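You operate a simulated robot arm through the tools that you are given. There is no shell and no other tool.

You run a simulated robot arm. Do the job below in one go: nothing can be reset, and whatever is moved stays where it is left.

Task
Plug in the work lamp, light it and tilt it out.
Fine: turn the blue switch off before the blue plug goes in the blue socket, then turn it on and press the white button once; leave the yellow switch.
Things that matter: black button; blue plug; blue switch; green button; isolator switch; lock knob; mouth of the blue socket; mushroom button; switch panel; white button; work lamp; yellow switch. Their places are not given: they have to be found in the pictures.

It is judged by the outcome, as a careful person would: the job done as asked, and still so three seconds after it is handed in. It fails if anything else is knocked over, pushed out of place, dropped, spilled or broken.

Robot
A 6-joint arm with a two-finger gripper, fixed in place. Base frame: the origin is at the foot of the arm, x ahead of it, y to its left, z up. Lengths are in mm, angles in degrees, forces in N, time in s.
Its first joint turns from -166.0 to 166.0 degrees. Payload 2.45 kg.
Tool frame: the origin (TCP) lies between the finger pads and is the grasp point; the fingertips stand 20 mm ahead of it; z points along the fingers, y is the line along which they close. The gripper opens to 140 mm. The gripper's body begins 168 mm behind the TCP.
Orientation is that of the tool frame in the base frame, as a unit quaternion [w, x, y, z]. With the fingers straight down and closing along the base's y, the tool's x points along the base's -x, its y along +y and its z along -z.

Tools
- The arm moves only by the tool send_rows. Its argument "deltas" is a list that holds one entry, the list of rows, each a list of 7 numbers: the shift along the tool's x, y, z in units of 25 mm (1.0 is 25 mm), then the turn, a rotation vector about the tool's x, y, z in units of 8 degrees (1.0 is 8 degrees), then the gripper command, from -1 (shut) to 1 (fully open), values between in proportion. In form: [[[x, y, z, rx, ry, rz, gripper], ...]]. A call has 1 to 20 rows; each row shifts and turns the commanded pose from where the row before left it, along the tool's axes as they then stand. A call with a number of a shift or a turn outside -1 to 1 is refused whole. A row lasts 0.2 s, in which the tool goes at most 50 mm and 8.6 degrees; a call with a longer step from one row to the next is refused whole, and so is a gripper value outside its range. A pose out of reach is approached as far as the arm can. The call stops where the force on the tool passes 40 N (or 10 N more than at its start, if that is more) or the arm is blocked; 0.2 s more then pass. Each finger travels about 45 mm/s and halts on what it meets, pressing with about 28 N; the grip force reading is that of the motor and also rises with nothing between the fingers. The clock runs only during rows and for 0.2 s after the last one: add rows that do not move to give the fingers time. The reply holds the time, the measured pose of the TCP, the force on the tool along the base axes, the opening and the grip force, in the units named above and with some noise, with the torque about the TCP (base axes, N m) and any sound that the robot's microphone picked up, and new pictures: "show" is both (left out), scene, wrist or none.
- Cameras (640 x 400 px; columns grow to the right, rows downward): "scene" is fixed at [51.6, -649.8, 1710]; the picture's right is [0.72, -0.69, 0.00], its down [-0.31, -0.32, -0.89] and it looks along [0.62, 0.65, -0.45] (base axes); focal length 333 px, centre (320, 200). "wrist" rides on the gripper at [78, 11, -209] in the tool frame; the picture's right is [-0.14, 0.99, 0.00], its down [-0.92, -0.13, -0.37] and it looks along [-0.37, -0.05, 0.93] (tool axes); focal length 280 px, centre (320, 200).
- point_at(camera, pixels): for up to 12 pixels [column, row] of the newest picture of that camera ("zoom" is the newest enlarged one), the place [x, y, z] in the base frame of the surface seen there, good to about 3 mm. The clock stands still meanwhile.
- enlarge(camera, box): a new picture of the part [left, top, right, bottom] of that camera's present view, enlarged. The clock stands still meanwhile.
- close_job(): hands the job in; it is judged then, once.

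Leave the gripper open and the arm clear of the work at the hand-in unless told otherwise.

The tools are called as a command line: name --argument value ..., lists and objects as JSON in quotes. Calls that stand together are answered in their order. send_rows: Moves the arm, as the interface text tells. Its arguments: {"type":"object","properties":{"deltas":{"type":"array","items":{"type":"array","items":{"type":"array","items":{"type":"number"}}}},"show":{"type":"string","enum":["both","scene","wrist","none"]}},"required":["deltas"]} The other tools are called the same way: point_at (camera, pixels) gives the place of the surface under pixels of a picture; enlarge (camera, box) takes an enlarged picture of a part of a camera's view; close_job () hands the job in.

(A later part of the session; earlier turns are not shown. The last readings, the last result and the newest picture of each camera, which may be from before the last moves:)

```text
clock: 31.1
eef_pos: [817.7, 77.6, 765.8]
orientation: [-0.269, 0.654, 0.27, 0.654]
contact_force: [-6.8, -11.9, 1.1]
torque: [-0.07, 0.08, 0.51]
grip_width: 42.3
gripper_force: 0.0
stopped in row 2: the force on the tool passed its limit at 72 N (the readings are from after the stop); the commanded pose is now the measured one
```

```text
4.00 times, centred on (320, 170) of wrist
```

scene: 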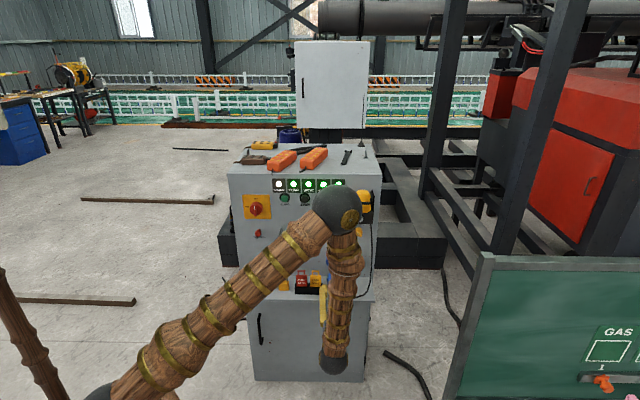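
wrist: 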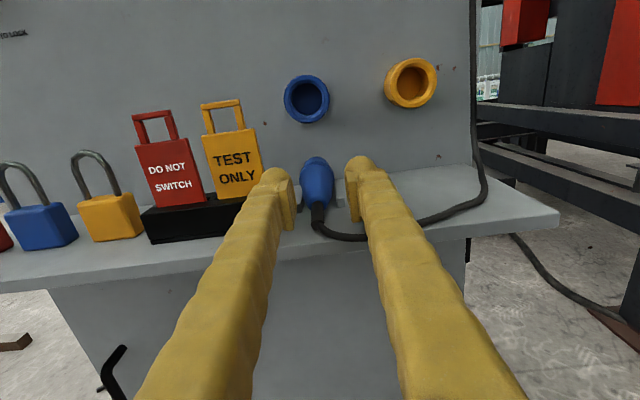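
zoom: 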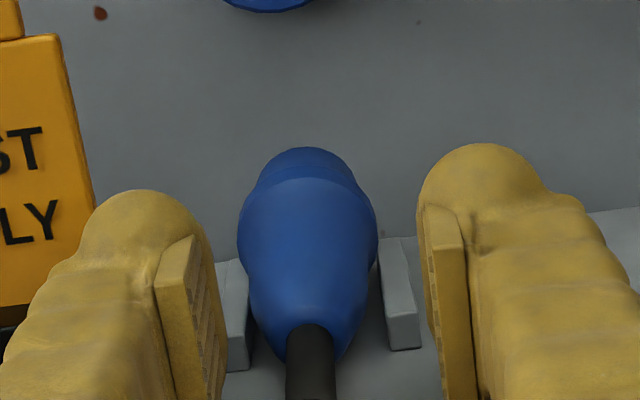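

The call stopped with contact at the left finger (torque indicates ~38 mm left of the tool axis): it touched the tag stand's right front edge. I back straight off 40 mm and check whether the stand moved.

send_rows --deltas '[[[0, 0, -0.4, 0, 0, 0, -0.3714], [0, 0, -0.6, 0, 0, 0, -0.3714], [0, 0, -0.6, 0, 0, 0, -0.3714], [0, 0, 0, 0, 0, 0, -0.3714], [0, 0, 0, 0, 0, 0, -0.3714]]]' --show "both"

enlarge --camera "scene" --box '[280, 255, 350, 299]'

enlarge --camera "wrist" --box '[160, 90, 320, 240]'

```text
clock: 32.3
eef_pos: [790.6, 49.3, 766.1]
orientation: [-0.269, 0.654, 0.269, 0.654]
contact_force: [-1.3, -0.1, -0.3]
torque: [0.02, 0.0, -0.02]
grip_width: 44.0
gripper_force: 0.1
```

scene: 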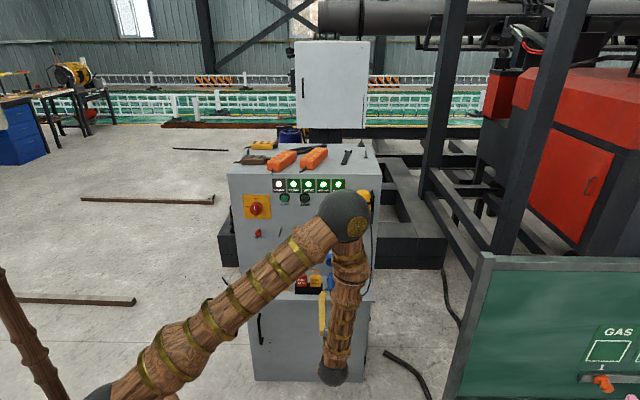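
wrist: 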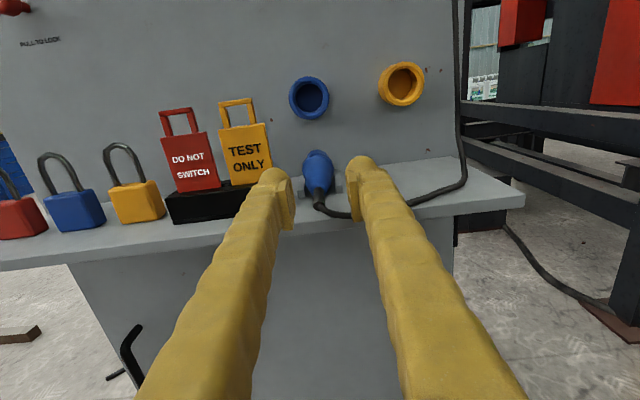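

```text
9.09 times, centred on (315, 277) of scene
```

zoom: 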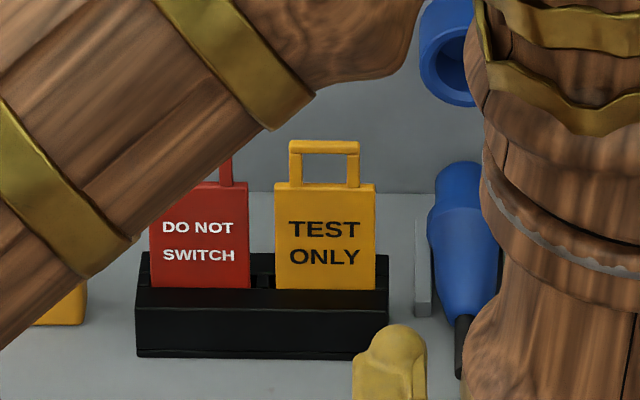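

```text
2.67 times, centred on (240, 165) of wrist
```

zoom: 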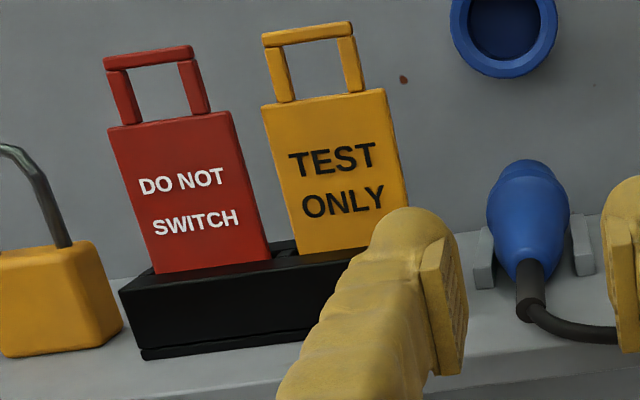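

The stand and tags are where they were (right edge still at scene column 322.5). I measure the stand's right edge again from the scene zoom.

enlarge --camera "scene" --box '[300, 270, 340, 295]'

point_at --camera "zoom" --pixels '[[340, 300], [352, 300], [358, 300], [340, 360], [352, 370], [358, 250], [345, 215], [330, 180], [420, 280], [430, 240], [300, 350], [370, 330]]'

```text
16.00 times, centred on (320, 282) of scene
```

zoom: 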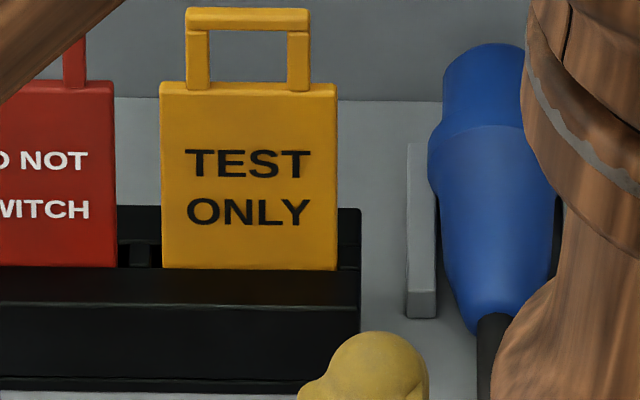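

```text
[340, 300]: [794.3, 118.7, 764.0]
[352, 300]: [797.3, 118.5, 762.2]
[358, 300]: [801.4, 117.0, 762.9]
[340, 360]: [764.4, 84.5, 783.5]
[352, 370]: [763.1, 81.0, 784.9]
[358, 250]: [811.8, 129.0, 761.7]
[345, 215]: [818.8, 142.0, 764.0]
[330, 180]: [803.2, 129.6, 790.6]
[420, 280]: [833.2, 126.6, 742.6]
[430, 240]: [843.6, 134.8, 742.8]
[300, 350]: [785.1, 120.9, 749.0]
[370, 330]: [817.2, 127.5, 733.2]
```

The stand's right edge is really at s≈484.5, so my finger had ~1 mm interference. A narrower opening (38 mm) gives ~4-5 mm room. I set 38 mm and poll the pose twice for an average.

send_rows --deltas '[[[0, 0, 0, 0, 0, 0, -0.457], [0, 0, 0, 0, 0, 0, -0.457]]]' --show "none"

send_rows --deltas '[[[0, 0, 0, 0, 0, 0, -0.457]]]' --show "none"

send_rows --deltas '[[[0, 0, 0, 0, 0, 0, -0.457]]]' --show "wrist"

```text
clock: 32.9
eef_pos: [789.3, 49.4, 764.9]
orientation: [-0.27, 0.654, 0.27, 0.653]
contact_force: [0.5, 0.7, -0.6]
torque: [0.01, 0.01, -0.01]
grip_width: 37.8
gripper_force: 0.1
```

```text
clock: 33.3
eef_pos: [789.4, 50.6, 765.2]
orientation: [-0.269, 0.654, 0.269, 0.654]
contact_force: [0.1, 0.4, 0.7]
torque: [0.0, -0.02, -0.01]
grip_width: 38.0
gripper_force: 0.0
```

```text
clock: 33.7
eef_pos: [789.9, 49.7, 765.9]
orientation: [-0.27, 0.653, 0.27, 0.654]
contact_force: [0.4, -0.1, -0.4]
torque: [0.01, 0.01, -0.01]
grip_width: 37.9
gripper_force: 0.0
```

wrist: 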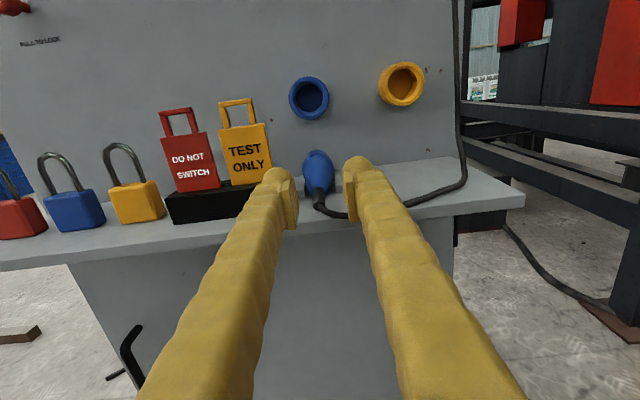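

Averages: s≈523.3, t≈593.6, z≈765.5. I check the plug's lateral place once more from this picture.

enlarge --camera "wrist" --box '[272, 140, 368, 200]'

point_at --camera "zoom" --pixels '[[318, 75], [315, 120], [315, 170], [315, 220], [318, 260], [215, 180], [410, 180], [240, 250], [390, 250], [205, 300], [420, 270], [420, 300]]'

```text
6.67 times, centred on (320, 170) of wrist
```

zoom: 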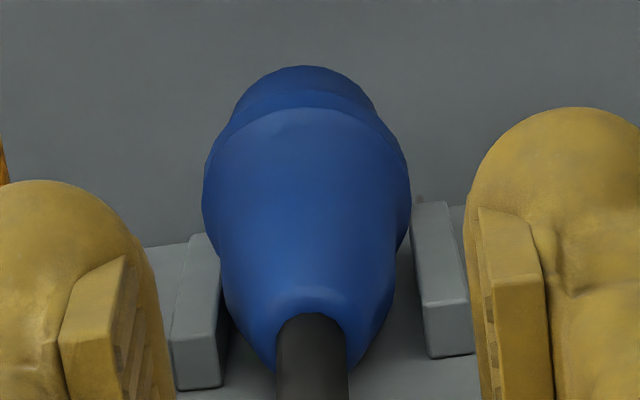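

```text
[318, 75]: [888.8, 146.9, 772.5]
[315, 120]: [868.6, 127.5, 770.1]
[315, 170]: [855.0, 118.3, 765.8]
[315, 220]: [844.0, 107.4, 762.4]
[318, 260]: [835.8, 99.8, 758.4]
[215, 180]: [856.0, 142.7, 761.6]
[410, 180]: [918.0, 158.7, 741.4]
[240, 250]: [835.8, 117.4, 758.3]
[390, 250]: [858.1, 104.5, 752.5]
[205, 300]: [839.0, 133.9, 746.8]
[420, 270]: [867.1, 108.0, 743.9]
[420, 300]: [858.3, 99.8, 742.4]
```

Plug axis s≈520.4; body behind its ring ~30 mm wide, tilted nose-up ~8°. I align to s≈521.5, z≈764 with 38 mm opening and advance slowly to fingertips t≈660 (TCP t≈640) first.

send_rows --deltas '[[[-0.06, -0.072, 0, 0, 0, 0, -0.457], [0, 0, 0.4, 0, 0, 0, -0.457], [0, 0, 0.4, 0, 0, 0, -0.457], [0, 0, 0.4, 0, 0, 0, -0.457], [0, 0, 0.2, 0, 0, 0, -0.457], [0, 0, 0.2, 0, 0, 0, -0.457], [0, 0, 0.2, 0, 0, 0, -0.457], [0, 0, 0, 0, 0, 0, -0.457]]]' --show "wrist"

enlarge --camera "wrist" --box '[240, 120, 400, 220]'

```text
clock: 35.2
eef_pos: [816.9, 77.7, 763.9]
orientation: [-0.271, 0.654, 0.269, 0.653]
contact_force: [-7.9, -6.7, -0.2]
torque: [-0.04, 0.04, 0.45]
grip_width: 38.9
gripper_force: 0.3
stopped in row 7: the force on the tool passed its limit at 59 N (the readings are from after the stop); the commanded pose is now the measured one
```

wrist: 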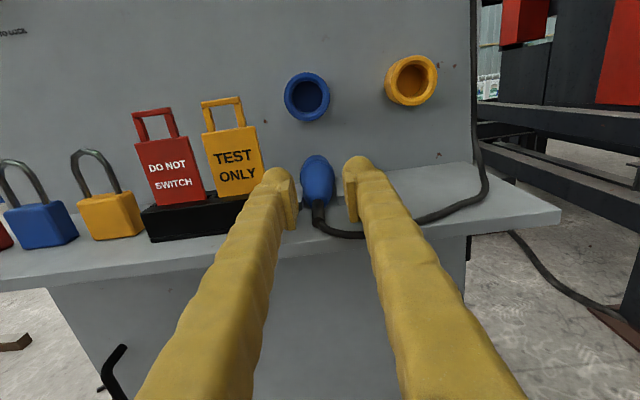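

```text
4.00 times, centred on (320, 170) of wrist
```

zoom: 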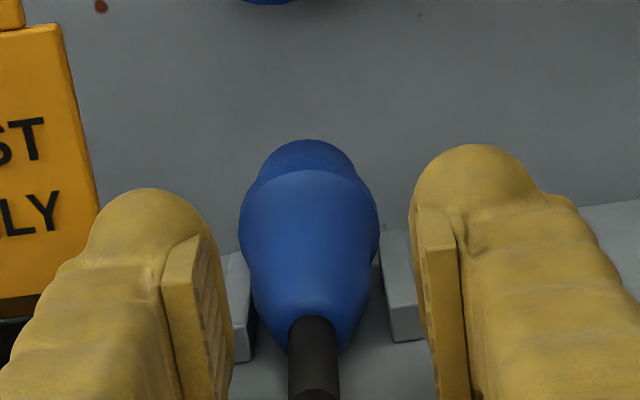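

Contact again at ~42 mm left of the axis: the fingers are thicker than 14 mm near the knuckle, so a level approach beside the stand does not fit. I back straight off, check the stand, and will instead pick the plug from above at a steep angle (finger pads in front of the stand's rear edge), set it on the free shelf to the right, and regrip it level there.

send_rows --deltas '[[[0, 0, -0.4, 0, 0, 0, -0.457], [0, 0, -0.8, 0, 0, 0, -0.457], [0, 0, -0.9, 0, 0, 0, -0.457], [0, 0, -0.9, 0, 0, 0, -0.457], [0.8, 0, -0.5, 0, 0, 0, -0.3], [0.9, 0, 0, 0, 0, 0, -0.3], [0.9, 0, 0, 0, 0, 0, -0.3], [0.9, 0, 0, 0, 0, 0, -0.3], [0.9, 0, 0, 0, 0, 0, -0.3], [0, 0, 0, 0, 0, 0, -0.3], [0, 0, 0, 0, 0, 0, -0.3]]]' --show "both"

enlarge --camera "scene" --box '[280, 255, 350, 299]'

enlarge --camera "wrist" --box '[220, 180, 480, 340]'

```text
clock: 37.6
eef_pos: [755.4, 15.2, 873.4]
orientation: [-0.27, 0.654, 0.269, 0.653]
contact_force: [-0.4, -0.1, 0.2]
torque: [0.01, 0.01, 0.0]
grip_width: 49.0
gripper_force: 0.1
```

scene: 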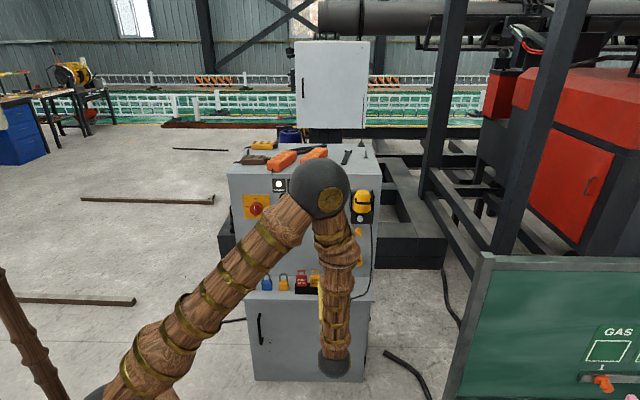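
wrist: 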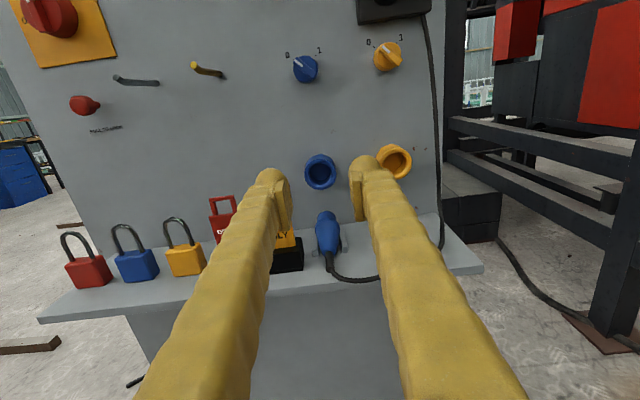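

```text
9.09 times, centred on (315, 277) of scene
```

zoom: 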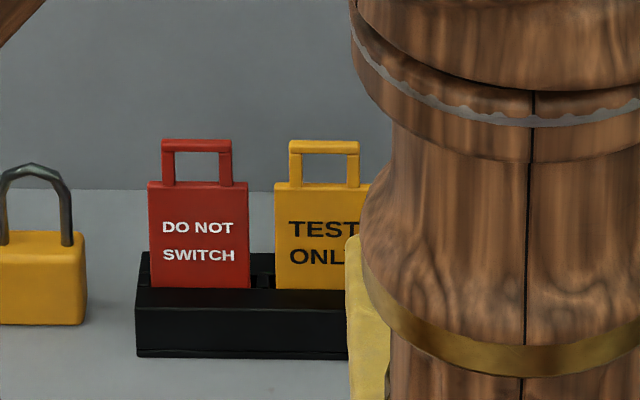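

```text
2.46 times, centred on (350, 260) of wrist
```

zoom: 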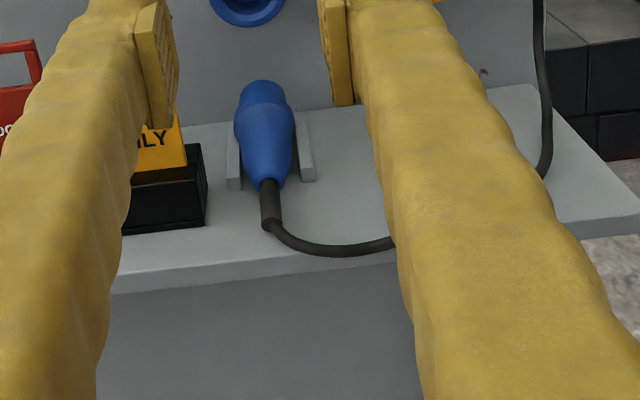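

The stand and tags are unmoved. Now I pitch the tool down 60° in place (TCP ~218 mm out from the panel, z≈873).

send_rows --deltas '[[[0, 0, 0, 0, -0.9375, 0, -0.314], [0, 0, 0, 0, -0.9375, 0, -0.314], [0, 0, 0, 0, -0.9375, 0, -0.314], [0, 0, 0, 0, -0.9375, 0, -0.314], [0, 0, 0, 0, -0.9375, 0, -0.314], [0, 0, 0, 0, -0.9375, 0, -0.314], [0, 0, 0, 0, -0.9375, 0, -0.314], [0, 0, 0, 0, -0.9375, 0, -0.314], [0, 0, 0, 0, 0, 0, -0.314], [0, 0, 0, 0, 0, 0, -0.314]]]' --show "both"

```text
clock: 39.8
eef_pos: [755.0, 16.4, 872.6]
orientation: [-0.098, 0.894, 0.367, 0.238]
contact_force: [-0.4, -0.3, -0.5]
torque: [-0.03, -0.01, -0.04]
grip_width: 47.8
gripper_force: 0.0
```

scene: 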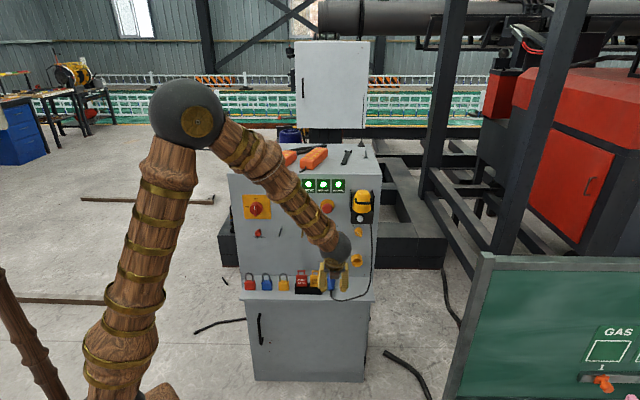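
wrist: 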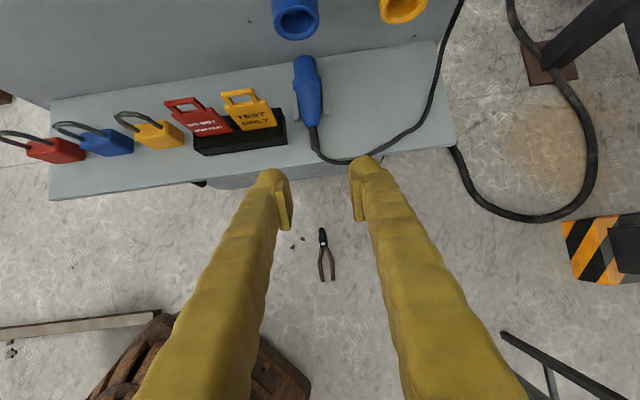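

A good view from above: the plug at (308,90), cradle, stand, cord, and free shelf to the right. I enlarge and measure.

enlarge --camera "wrist" --box '[200, 30, 360, 130]'

point_at --camera "zoom" --pixels '[[415, 105], [420, 150], [430, 200], [440, 270], [385, 150], [465, 150], [375, 320], [395, 320], [480, 345], [350, 330], [335, 310], [270, 270]]'

point_at --camera "wrist" --pixels '[[350, 80], [380, 80], [410, 80], [436, 45], [452, 145], [400, 135], [415, 125], [432, 100], [440, 75], [450, 40], [345, 150], [380, 148]]'

```text
4.00 times, centred on (280, 80) of wrist
```

zoom: 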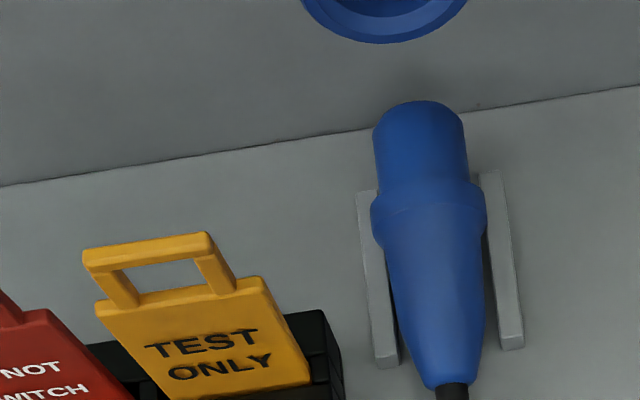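

```text
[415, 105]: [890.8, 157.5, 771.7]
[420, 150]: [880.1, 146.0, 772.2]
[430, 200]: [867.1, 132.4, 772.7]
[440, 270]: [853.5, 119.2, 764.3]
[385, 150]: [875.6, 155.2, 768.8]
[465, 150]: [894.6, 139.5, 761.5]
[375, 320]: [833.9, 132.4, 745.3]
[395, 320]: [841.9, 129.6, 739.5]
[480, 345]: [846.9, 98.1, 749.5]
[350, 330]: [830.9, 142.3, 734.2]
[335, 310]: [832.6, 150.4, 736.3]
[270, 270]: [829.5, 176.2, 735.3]
```

```text
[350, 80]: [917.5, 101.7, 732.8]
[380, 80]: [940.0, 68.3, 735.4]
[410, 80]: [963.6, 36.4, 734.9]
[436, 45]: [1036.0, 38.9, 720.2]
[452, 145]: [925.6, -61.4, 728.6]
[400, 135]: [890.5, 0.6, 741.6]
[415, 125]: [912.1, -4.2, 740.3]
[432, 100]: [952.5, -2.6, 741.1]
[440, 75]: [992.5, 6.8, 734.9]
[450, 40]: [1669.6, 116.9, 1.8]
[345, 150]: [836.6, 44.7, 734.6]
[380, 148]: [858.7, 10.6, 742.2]
```

The plug: ring at t≈707 (top z≈772), nose to t≈740, s≈520; free shelf lies at s 550–660. I move to the pre-grasp point above/behind the plug, on the line along the tool axis.

send_rows --deltas '[[[0.934, -0.022, 0.5925, 0, 0, 0, -0.314], [0.934, -0.022, 0.5925, 0, 0, 0, -0.314], [0.934, -0.022, 0.5925, 0, 0, 0, -0.314], [0.934, -0.022, 0.5925, 0, 0, 0, -0.314], [0, 0, 0, 0, 0, 0, -0.314], [0, 0, 0, 0, 0, 0, -0.314]]]' --show "both"

enlarge --camera "wrist" --box '[240, 120, 400, 220]'

```text
clock: 41.2
eef_pos: [835.2, 96.2, 869.2]
orientation: [-0.099, 0.893, 0.367, 0.239]
contact_force: [0.3, 0.9, -0.5]
torque: [0.02, 0.0, 0.0]
grip_width: 47.9
gripper_force: 0.0
```

scene: 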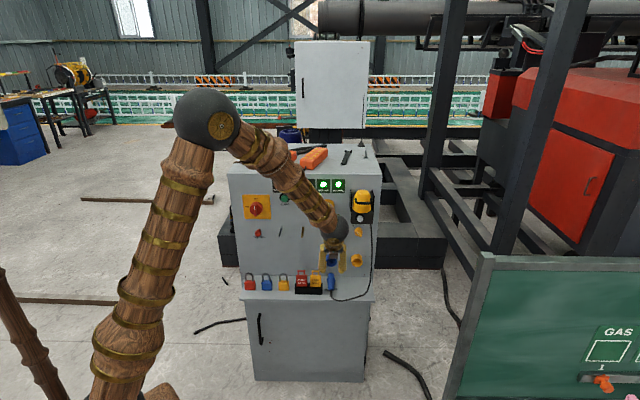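
wrist: 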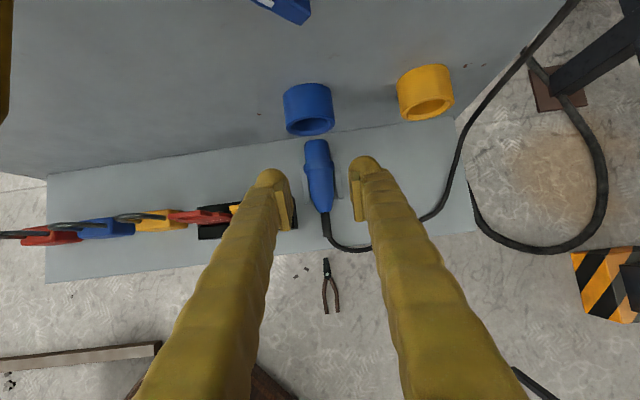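

```text
4.00 times, centred on (320, 170) of wrist
```

zoom: 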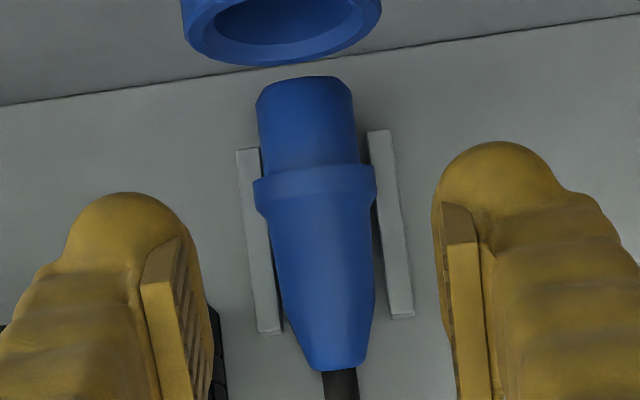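

The plug's ring (zoom (314,190)) sits ~4 mm left of the tool axis (which always projects on column 320). I shift 3.8 mm left, poll, and look again.

send_rows --deltas '[[[0, -0.15, 0, 0, 0, 0, -0.314], [0, 0, 0, 0, 0, 0, -0.314], [0, 0, 0, 0, 0, 0, -0.314]]]' --show "wrist"

enlarge --camera "wrist" --box '[240, 120, 400, 220]'

point_at --camera "zoom" --pixels '[[310, 100], [313, 140], [318, 190], [325, 230], [330, 280], [250, 250], [395, 250], [300, 160], [245, 160], [385, 140], [330, 210], [345, 355]]'

```text
clock: 42.0
eef_pos: [831.2, 97.1, 868.8]
orientation: [-0.099, 0.893, 0.367, 0.239]
contact_force: [-0.6, 0.3, -0.4]
torque: [0.01, 0.01, -0.02]
grip_width: 47.7
gripper_force: 0.1
```

wrist: 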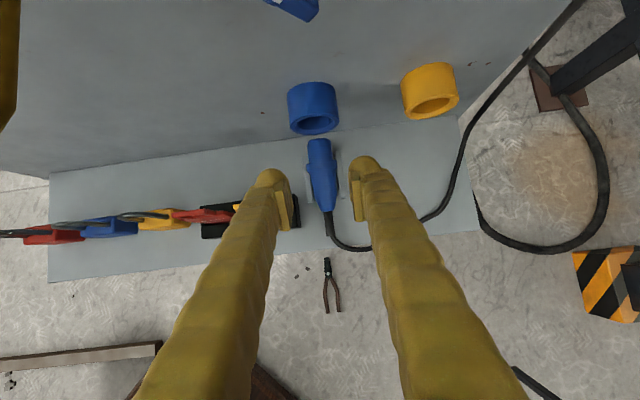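

```text
4.00 times, centred on (320, 170) of wrist
```

zoom: 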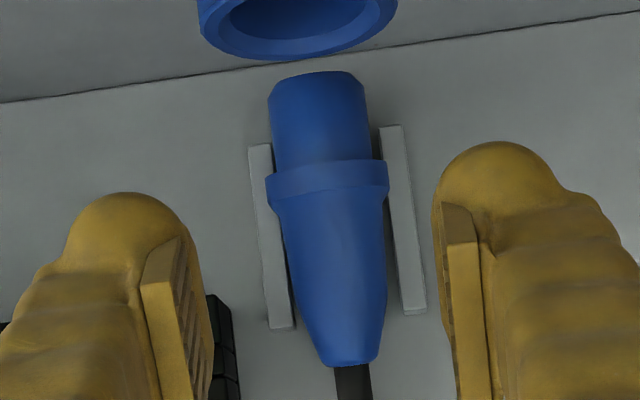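

```text
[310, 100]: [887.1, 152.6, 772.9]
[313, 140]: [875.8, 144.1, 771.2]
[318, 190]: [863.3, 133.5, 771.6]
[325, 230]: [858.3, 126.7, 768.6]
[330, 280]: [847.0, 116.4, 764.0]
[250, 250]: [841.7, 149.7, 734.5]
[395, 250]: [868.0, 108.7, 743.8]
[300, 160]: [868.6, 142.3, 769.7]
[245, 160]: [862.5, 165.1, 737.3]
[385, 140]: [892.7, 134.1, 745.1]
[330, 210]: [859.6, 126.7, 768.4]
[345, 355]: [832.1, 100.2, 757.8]
```

The plug is now centred on the tool axis. I slide along the tool axis by ~110 mm to put the pads beside the plug's ring, slowing at the end.

send_rows --deltas '[[[0, 0, 0.8, 0, 0, 0, -0.314], [0, 0, 0.8, 0, 0, 0, -0.314], [0, 0, 0.8, 0, 0, 0, -0.314], [0, 0, 0.5, 0, 0, 0, -0.314], [0, 0, 0.4, 0, 0, 0, -0.314], [0, 0, 0.3, 0, 0, 0, -0.314], [0, 0, 0.2, 0, 0, 0, -0.314], [0, 0, 0.2, 0, 0, 0, -0.314], [0, 0, 0.2, 0, 0, 0, -0.314], [0, 0, 0, 0, 0, 0, -0.314]]]' --show "wrist"

enlarge --camera "wrist" --box '[240, 120, 400, 220]'

```text
clock: 42.7
eef_pos: [851.6, 116.3, 831.1]
orientation: [-0.098, 0.893, 0.366, 0.243]
contact_force: [-2.2, -1.2, 29.3]
torque: [0.79, 1.17, 0.1]
grip_width: 50.9
gripper_force: 2.0
stopped in row 3: the force on the tool passed its limit at 64 N (the readings are from after the stop); the commanded pose is now the measured one
```

wrist: 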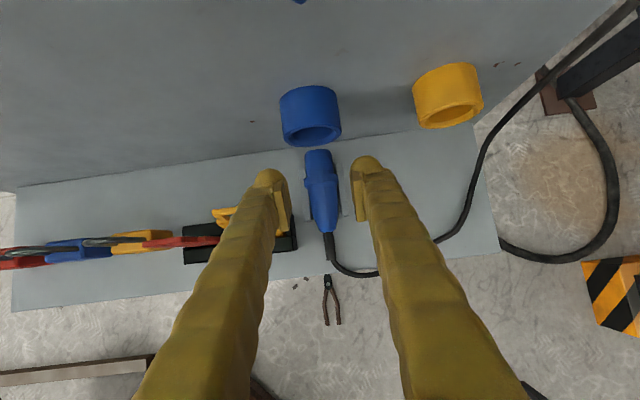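

```text
4.00 times, centred on (320, 170) of wrist
```

zoom: 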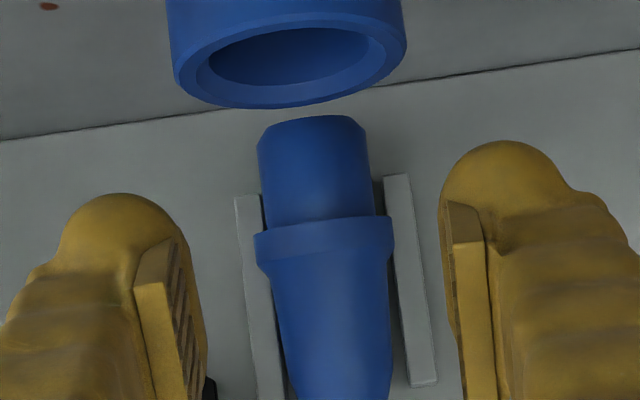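

Contact with upward force at s≈472, t≈675: the left knuckle touched the top corner of the yellow tag, which leans back toward the panel. I retreat along the tool axis at once and inspect the tag.

send_rows --deltas '[[[0, 0, -0.4, 0, 0, 0, -0.314], [0, 0, -0.8, 0, 0, 0, -0.314], [0, 0, -0.8, 0, 0, 0, -0.314], [0, 0, 0, 0, 0, 0, -0.314], [0, 0, 0, 0, 0, 0, -0.314]]]' --show "both"

enlarge --camera "scene" --box '[280, 255, 350, 299]'

enlarge --camera "wrist" --box '[180, 150, 340, 260]'

```text
clock: 43.9
eef_pos: [832.4, 98.2, 872.6]
orientation: [-0.099, 0.893, 0.367, 0.242]
contact_force: [-1.0, -0.6, -0.5]
torque: [-0.01, -0.03, 0.01]
grip_width: 47.8
gripper_force: 0.0
```

scene: 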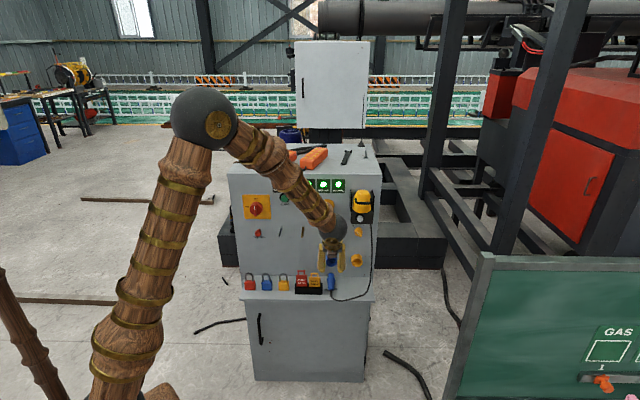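
wrist: 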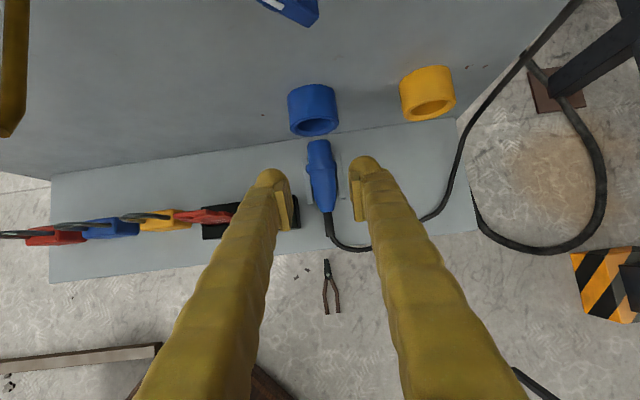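

```text
9.09 times, centred on (315, 277) of scene
```

zoom: 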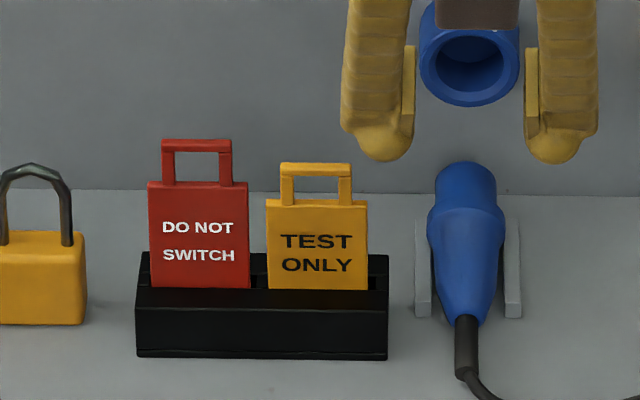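

```text
3.64 times, centred on (260, 205) of wrist
```

zoom: 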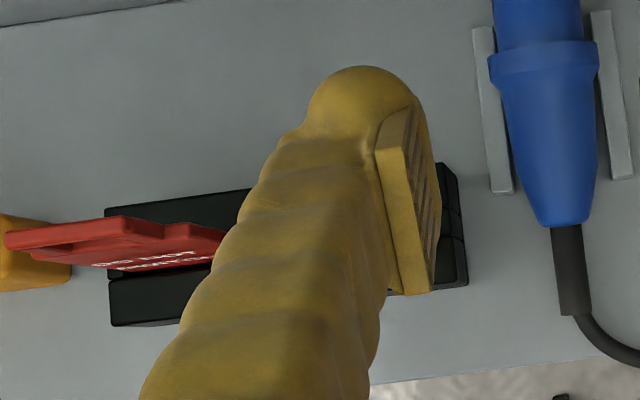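

The yellow tag now looks lower/tilted by some millimetres in its slot. I measure both tags closely from the scene camera to see how it stands.

enlarge --camera "scene" --box '[290, 268, 330, 293]'

point_at --camera "zoom" --pixels '[[60, 25], [60, 110], [60, 240], [150, 110], [150, 240], [255, 70], [245, 150], [245, 240], [370, 150], [370, 240], [330, 72], [390, 270]]'

```text
16.00 times, centred on (310, 280) of scene
```

zoom: 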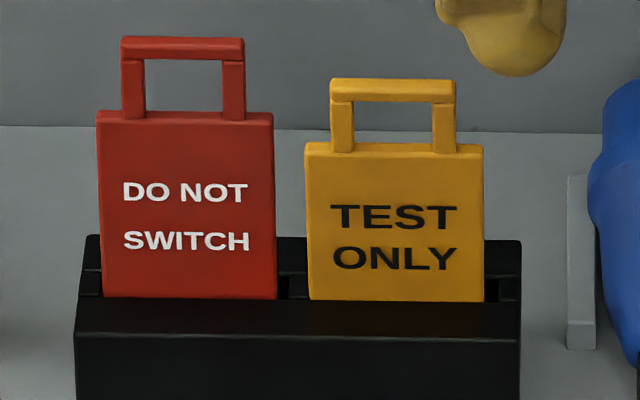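

```text
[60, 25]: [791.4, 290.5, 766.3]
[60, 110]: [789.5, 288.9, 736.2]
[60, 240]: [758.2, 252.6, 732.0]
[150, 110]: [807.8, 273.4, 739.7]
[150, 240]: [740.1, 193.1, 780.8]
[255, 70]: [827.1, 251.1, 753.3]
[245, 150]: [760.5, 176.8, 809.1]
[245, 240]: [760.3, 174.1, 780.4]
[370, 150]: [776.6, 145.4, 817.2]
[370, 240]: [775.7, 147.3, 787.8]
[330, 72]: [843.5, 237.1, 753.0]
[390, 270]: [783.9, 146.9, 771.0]
```

The yellow tag is still standing in its slot; it only tipped from leaning back to leaning slightly forward (top t≈652), which in fact clears my finger line now. I'll look at it again later. I check the plug's centring before the next approach.

enlarge --camera "wrist" --box '[240, 120, 400, 220]'

point_at --camera "wrist" --pixels '[[206, 214], [225, 212], [237, 206], [215, 210], [291, 205], [299, 222], [322, 168], [322, 176], [318, 150]]'

```text
4.00 times, centred on (320, 170) of wrist
```

zoom: 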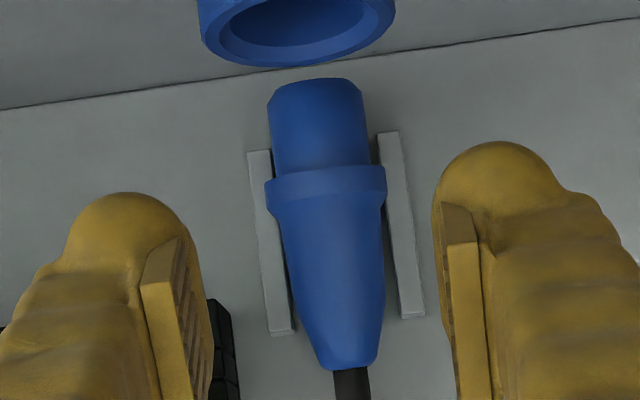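

```text
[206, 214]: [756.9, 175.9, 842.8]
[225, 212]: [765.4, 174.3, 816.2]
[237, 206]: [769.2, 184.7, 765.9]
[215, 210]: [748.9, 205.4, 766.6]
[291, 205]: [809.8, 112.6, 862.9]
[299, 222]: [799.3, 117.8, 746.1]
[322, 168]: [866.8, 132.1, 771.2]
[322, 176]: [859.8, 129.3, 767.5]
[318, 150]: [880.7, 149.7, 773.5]
```

Centred. I slide down along the tool axis again, slowly, 113 mm in total.

send_rows --deltas '[[[-0.08, 0, 0.4, 0, 0, 0, -0.314], [0, 0, 0.4, 0, 0, 0, -0.314], [0, 0, 0.3, 0, 0, 0, -0.314], [0, 0, 0.3, 0, 0, 0, -0.314], [0, 0, 0.3, 0, 0, 0, -0.314], [0, 0, 0.3, 0, 0, 0, -0.314], [0, 0, 0.3, 0, 0, 0, -0.314], [0, 0, 0.3, 0, 0, 0, -0.314], [0, 0, 0.3, 0, 0, 0, -0.314], [0, 0, 0.3, 0, 0, 0, -0.314], [0, 0, 0.3, 0, 0, 0, -0.314], [0, 0, 0, 0, 0, 0, -0.314], [0, 0, 0, 0, 0, 0, -0.314]]]' --show "both"

enlarge --camera "scene" --box '[280, 255, 350, 299]'

enlarge --camera "wrist" --box '[240, 140, 400, 240]'

```text
clock: 46.7
eef_pos: [862.7, 128.9, 794.7]
orientation: [-0.098, 0.893, 0.368, 0.24]
contact_force: [-0.8, -0.1, -1.2]
torque: [0.02, 0.07, 0.02]
grip_width: 48.0
gripper_force: 0.1
```

scene: 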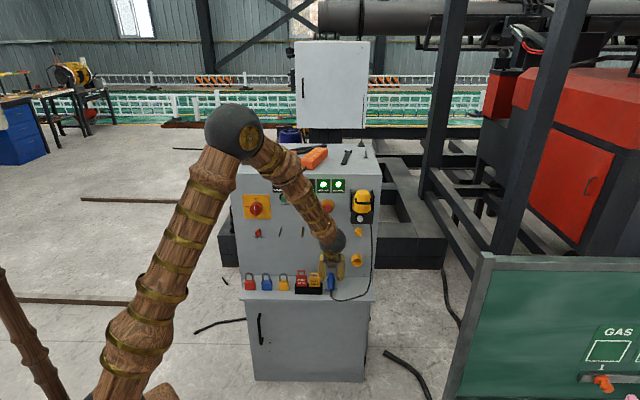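
wrist: 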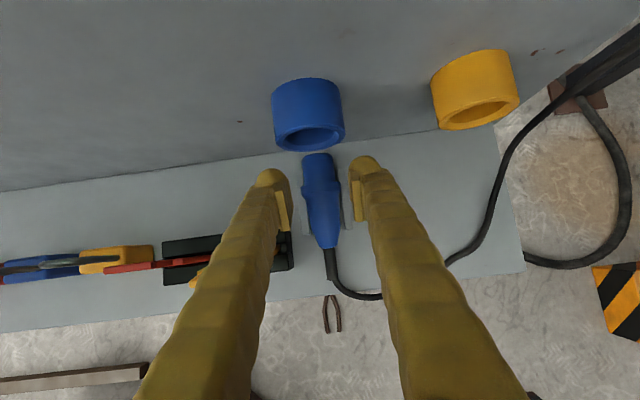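

```text
9.09 times, centred on (315, 277) of scene
```

zoom: 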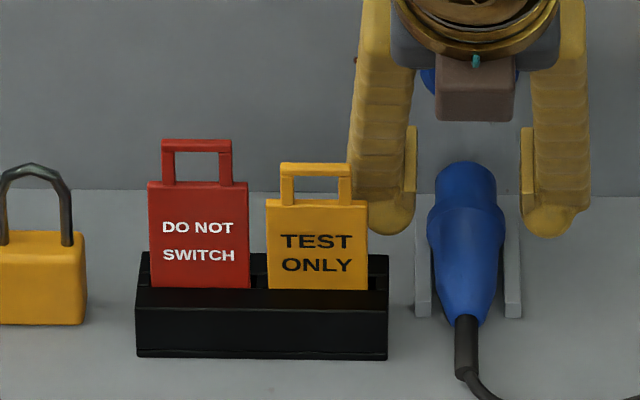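

```text
4.00 times, centred on (320, 190) of wrist
```

zoom: 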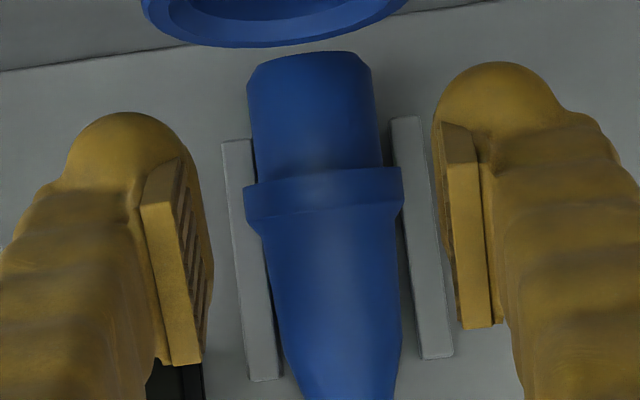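

Clear so far (TCP t≈701, z≈795). I continue the last 25 mm slowly, with a 1.2 mm shift left for centring.

send_rows --deltas '[[[0, -0.05, 0.2, 0, 0, 0, -0.314], [0, 0, 0.2, 0, 0, 0, -0.314], [0, 0, 0.2, 0, 0, 0, -0.314], [0, 0, 0.2, 0, 0, 0, -0.314], [0, 0, 0.15, 0, 0, 0, -0.314], [0, 0, 0, 0, 0, 0, -0.314], [0, 0, 0, 0, 0, 0, -0.314]]]' --show "both"

enlarge --camera "scene" --box '[290, 265, 350, 299]'

enlarge --camera "wrist" --box '[240, 140, 400, 240]'

```text
clock: 48.3
eef_pos: [869.8, 136.6, 776.1]
orientation: [-0.098, 0.893, 0.366, 0.241]
contact_force: [-0.5, -0.8, -0.1]
torque: [0.03, -0.01, 0.02]
grip_width: 48.0
gripper_force: 0.1
```

scene: 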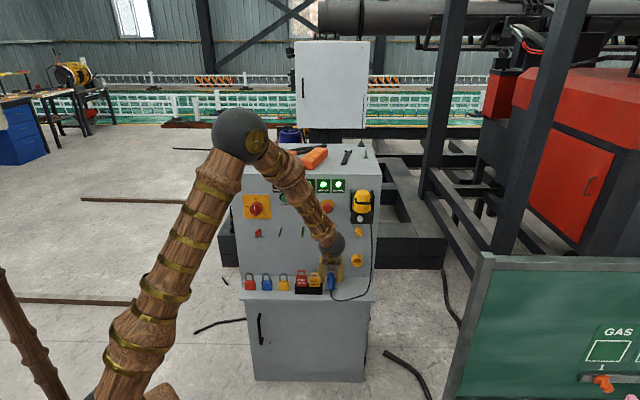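
wrist: 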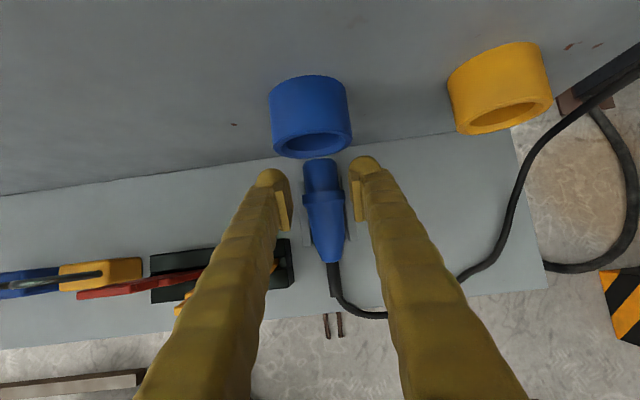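

```text
10.67 times, centred on (320, 282) of scene
```

zoom: 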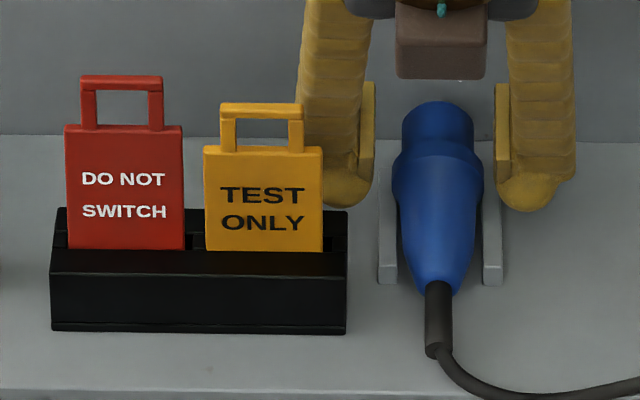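

```text
4.00 times, centred on (320, 190) of wrist
```

zoom: 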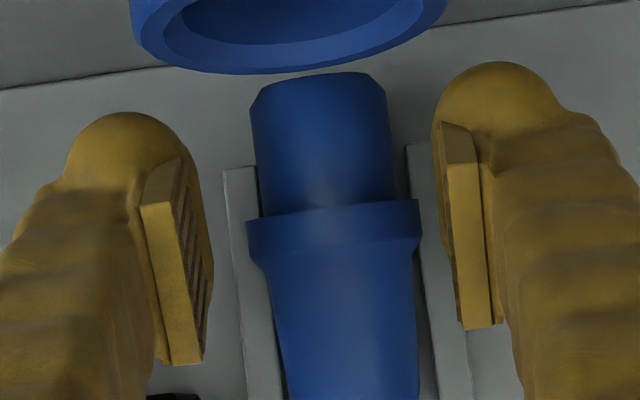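

Finger pads are on both sides of the ring; I go 3 mm deeper and close the fingers.

send_rows --deltas '[[[-0.04, 0, 0.12, 0, 0, 0, -0.314], [0, 0, 0, 0, 0, 0, -0.314], [0, 0, 0, 0, 0, 0, -0.6], [0, 0, 0, 0, 0, 0, -1], [0, 0, 0, 0, 0, 0, -1], [0, 0, 0, 0, 0, 0, -1]]]' --show "both"

enlarge --camera "wrist" --box '[240, 140, 400, 240]'

```text
clock: 49.7
eef_pos: [871.6, 137.7, 773.9]
orientation: [-0.097, 0.893, 0.367, 0.242]
contact_force: [16.5, -18.5, 6.9]
torque: [-0.42, -0.37, 0.07]
grip_width: 35.0
gripper_force: 28.1
```

scene: 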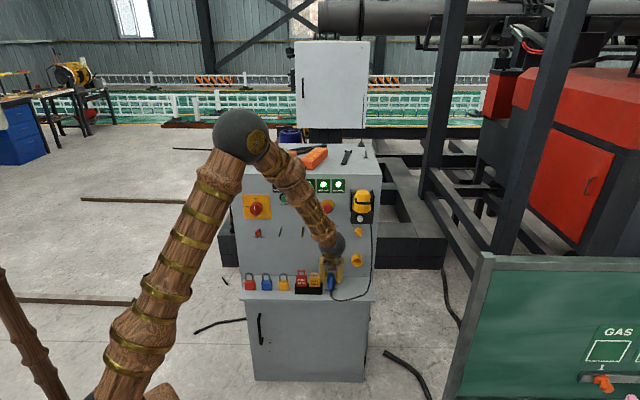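
wrist: 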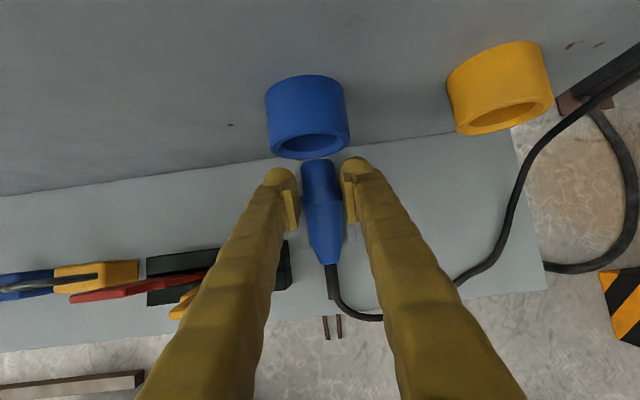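

```text
4.00 times, centred on (320, 190) of wrist
```

zoom: 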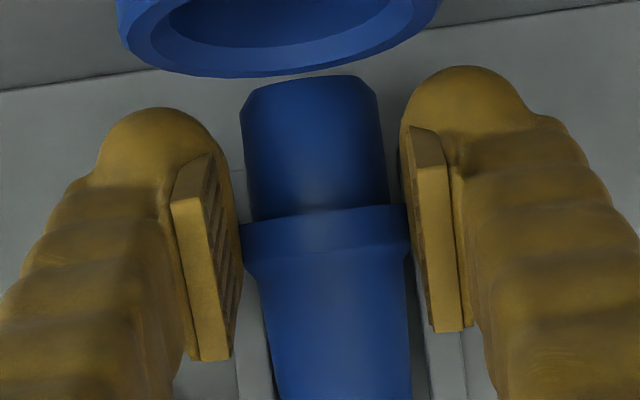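

The ring is gripped (35 mm) but there's a 25 N sideways load: the gripper is ~1 mm left of the plug. I relieve it by shifting right 1.2 mm, then check.

send_rows --deltas '[[[0, 0.03, 0, 0, 0, 0, -1], [0, 0.02, 0, 0, 0, 0, -1], [0, 0, 0, 0, 0, 0, -1]]]' --show "none"

```text
clock: 50.5
eef_pos: [871.0, 136.9, 771.5]
orientation: [-0.099, 0.893, 0.367, 0.242]
contact_force: [11.0, -9.7, 13.8]
torque: [-0.23, -0.13, 0.04]
grip_width: 34.9
gripper_force: 27.8
```

The side load fell to ~15 N; another 1.2 mm right.

send_rows --deltas '[[[0, 0.03, 0, 0, 0, 0, -1], [0, 0.02, 0, 0, 0, 0, -1], [0, 0, 0, 0, 0, 0, -1]]]' --show "none"

```text
clock: 51.3
eef_pos: [870.5, 136.0, 772.6]
orientation: [-0.1, 0.893, 0.367, 0.242]
contact_force: [-6.3, 7.1, 23.4]
torque: [-0.01, 0.47, -0.14]
grip_width: 34.9
gripper_force: 27.8
```

Vertical load 23 N remains (something touches below), so I lift now: 20 mm back along the tool axis, and look.

send_rows --deltas '[[[0, 0, -0.1, 0, 0, 0, -1], [0, 0, -0.2, 0, 0, 0, -1], [0, 0, -0.25, 0, 0, 0, -1], [0, 0, -0.25, 0, 0, 0, -1], [0, 0, 0, 0, 0, 0, -1]]]' --show "both"

enlarge --camera "wrist" --box '[240, 140, 400, 240]'

enlarge --camera "scene" --box '[290, 265, 350, 299]'

```text
clock: 52.5
eef_pos: [863.8, 128.4, 789.7]
orientation: [-0.097, 0.893, 0.367, 0.242]
contact_force: [0.4, 1.1, -1.1]
torque: [0.05, -0.01, -0.01]
grip_width: 35.1
gripper_force: 28.8
```

scene: 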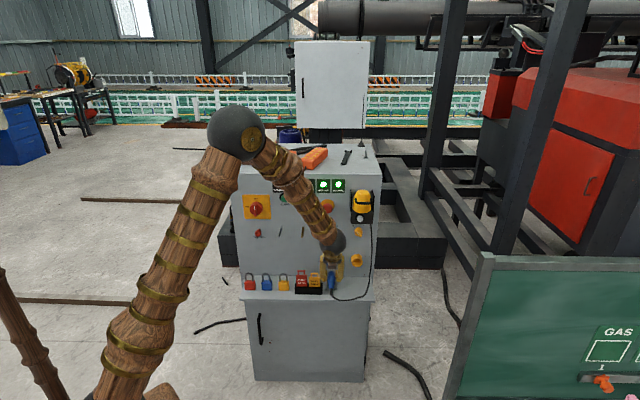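
wrist: 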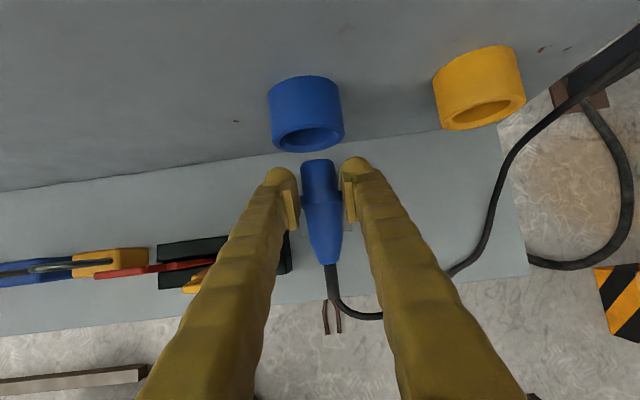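

```text
4.00 times, centred on (320, 190) of wrist
```

zoom: 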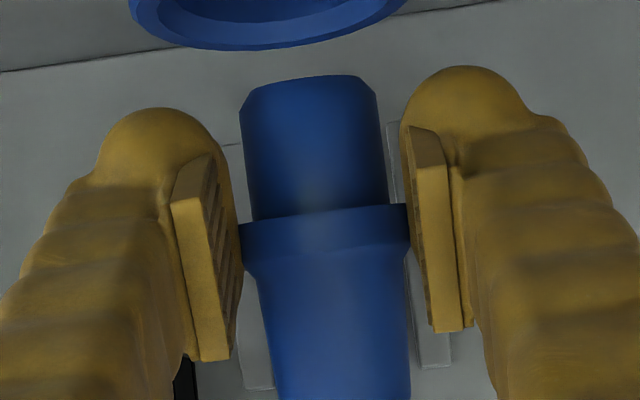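

```text
10.67 times, centred on (320, 282) of scene
```

zoom: 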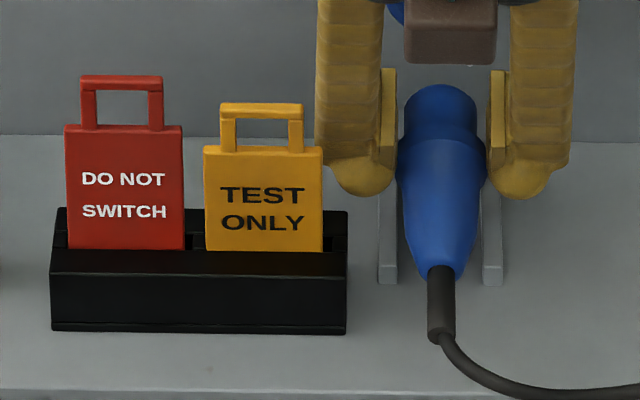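

The plug is lifted out cleanly with no load. I lift 30 mm more along the tool axis, then carry it 80 mm to the right over the free shelf.

send_rows --deltas '[[[0, 0, -0.4, 0, 0, 0, -1], [0, 0, -0.4, 0, 0, 0, -1], [0, 0, -0.4, 0, 0, 0, -1], [0, 0.4, 0, 0, 0, 0, -1], [0, 0.4, 0, 0, 0, 0, -1], [0, 0.4, 0, 0, 0, 0, -1], [0, 0.4, 0, 0, 0, 0, -1], [0, 0.4, 0, 0, 0, 0, -1], [0, 0.4, 0, 0, 0, 0, -1], [0, 0.4, 0, 0, 0, 0, -1], [0, 0.4, 0, 0, 0, 0, -1], [0, 0, 0, 0, 0, 0, -1]]]' --show "both"

enlarge --camera "wrist" --box '[240, 140, 400, 240]'

enlarge --camera "scene" --box '[290, 245, 386, 305]'

```text
clock: 55.1
eef_pos: [910.7, 60.6, 815.5]
orientation: [-0.099, 0.893, 0.367, 0.241]
contact_force: [-0.2, 0.3, -1.2]
torque: [0.0, 0.03, -0.02]
grip_width: 34.9
gripper_force: 28.3
```

scene: 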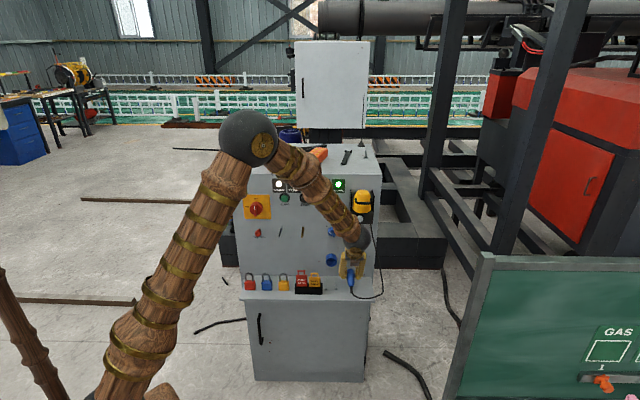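
wrist: 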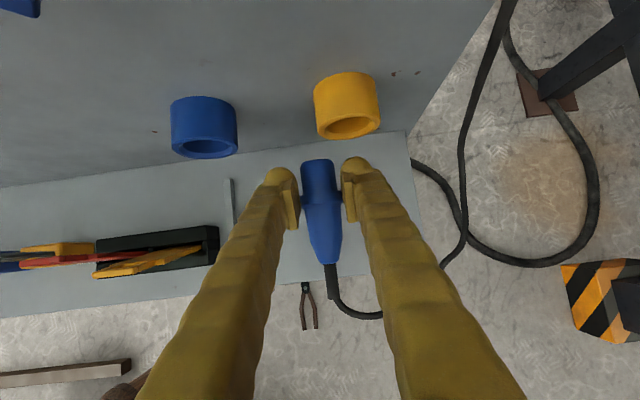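

```text
4.00 times, centred on (320, 190) of wrist
```

zoom: 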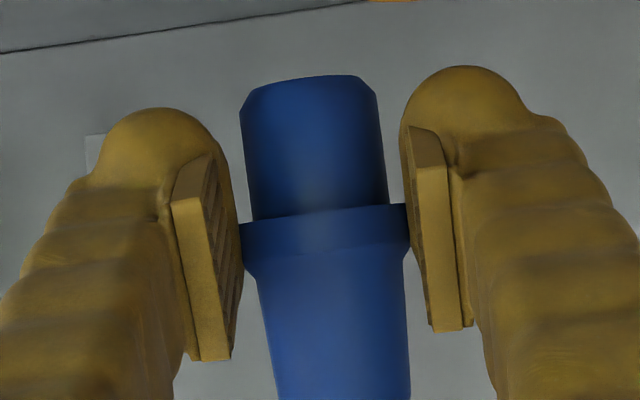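

```text
6.67 times, centred on (338, 275) of scene
```

zoom: 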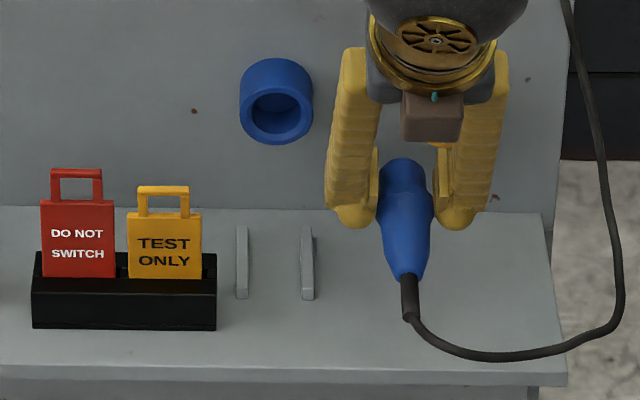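

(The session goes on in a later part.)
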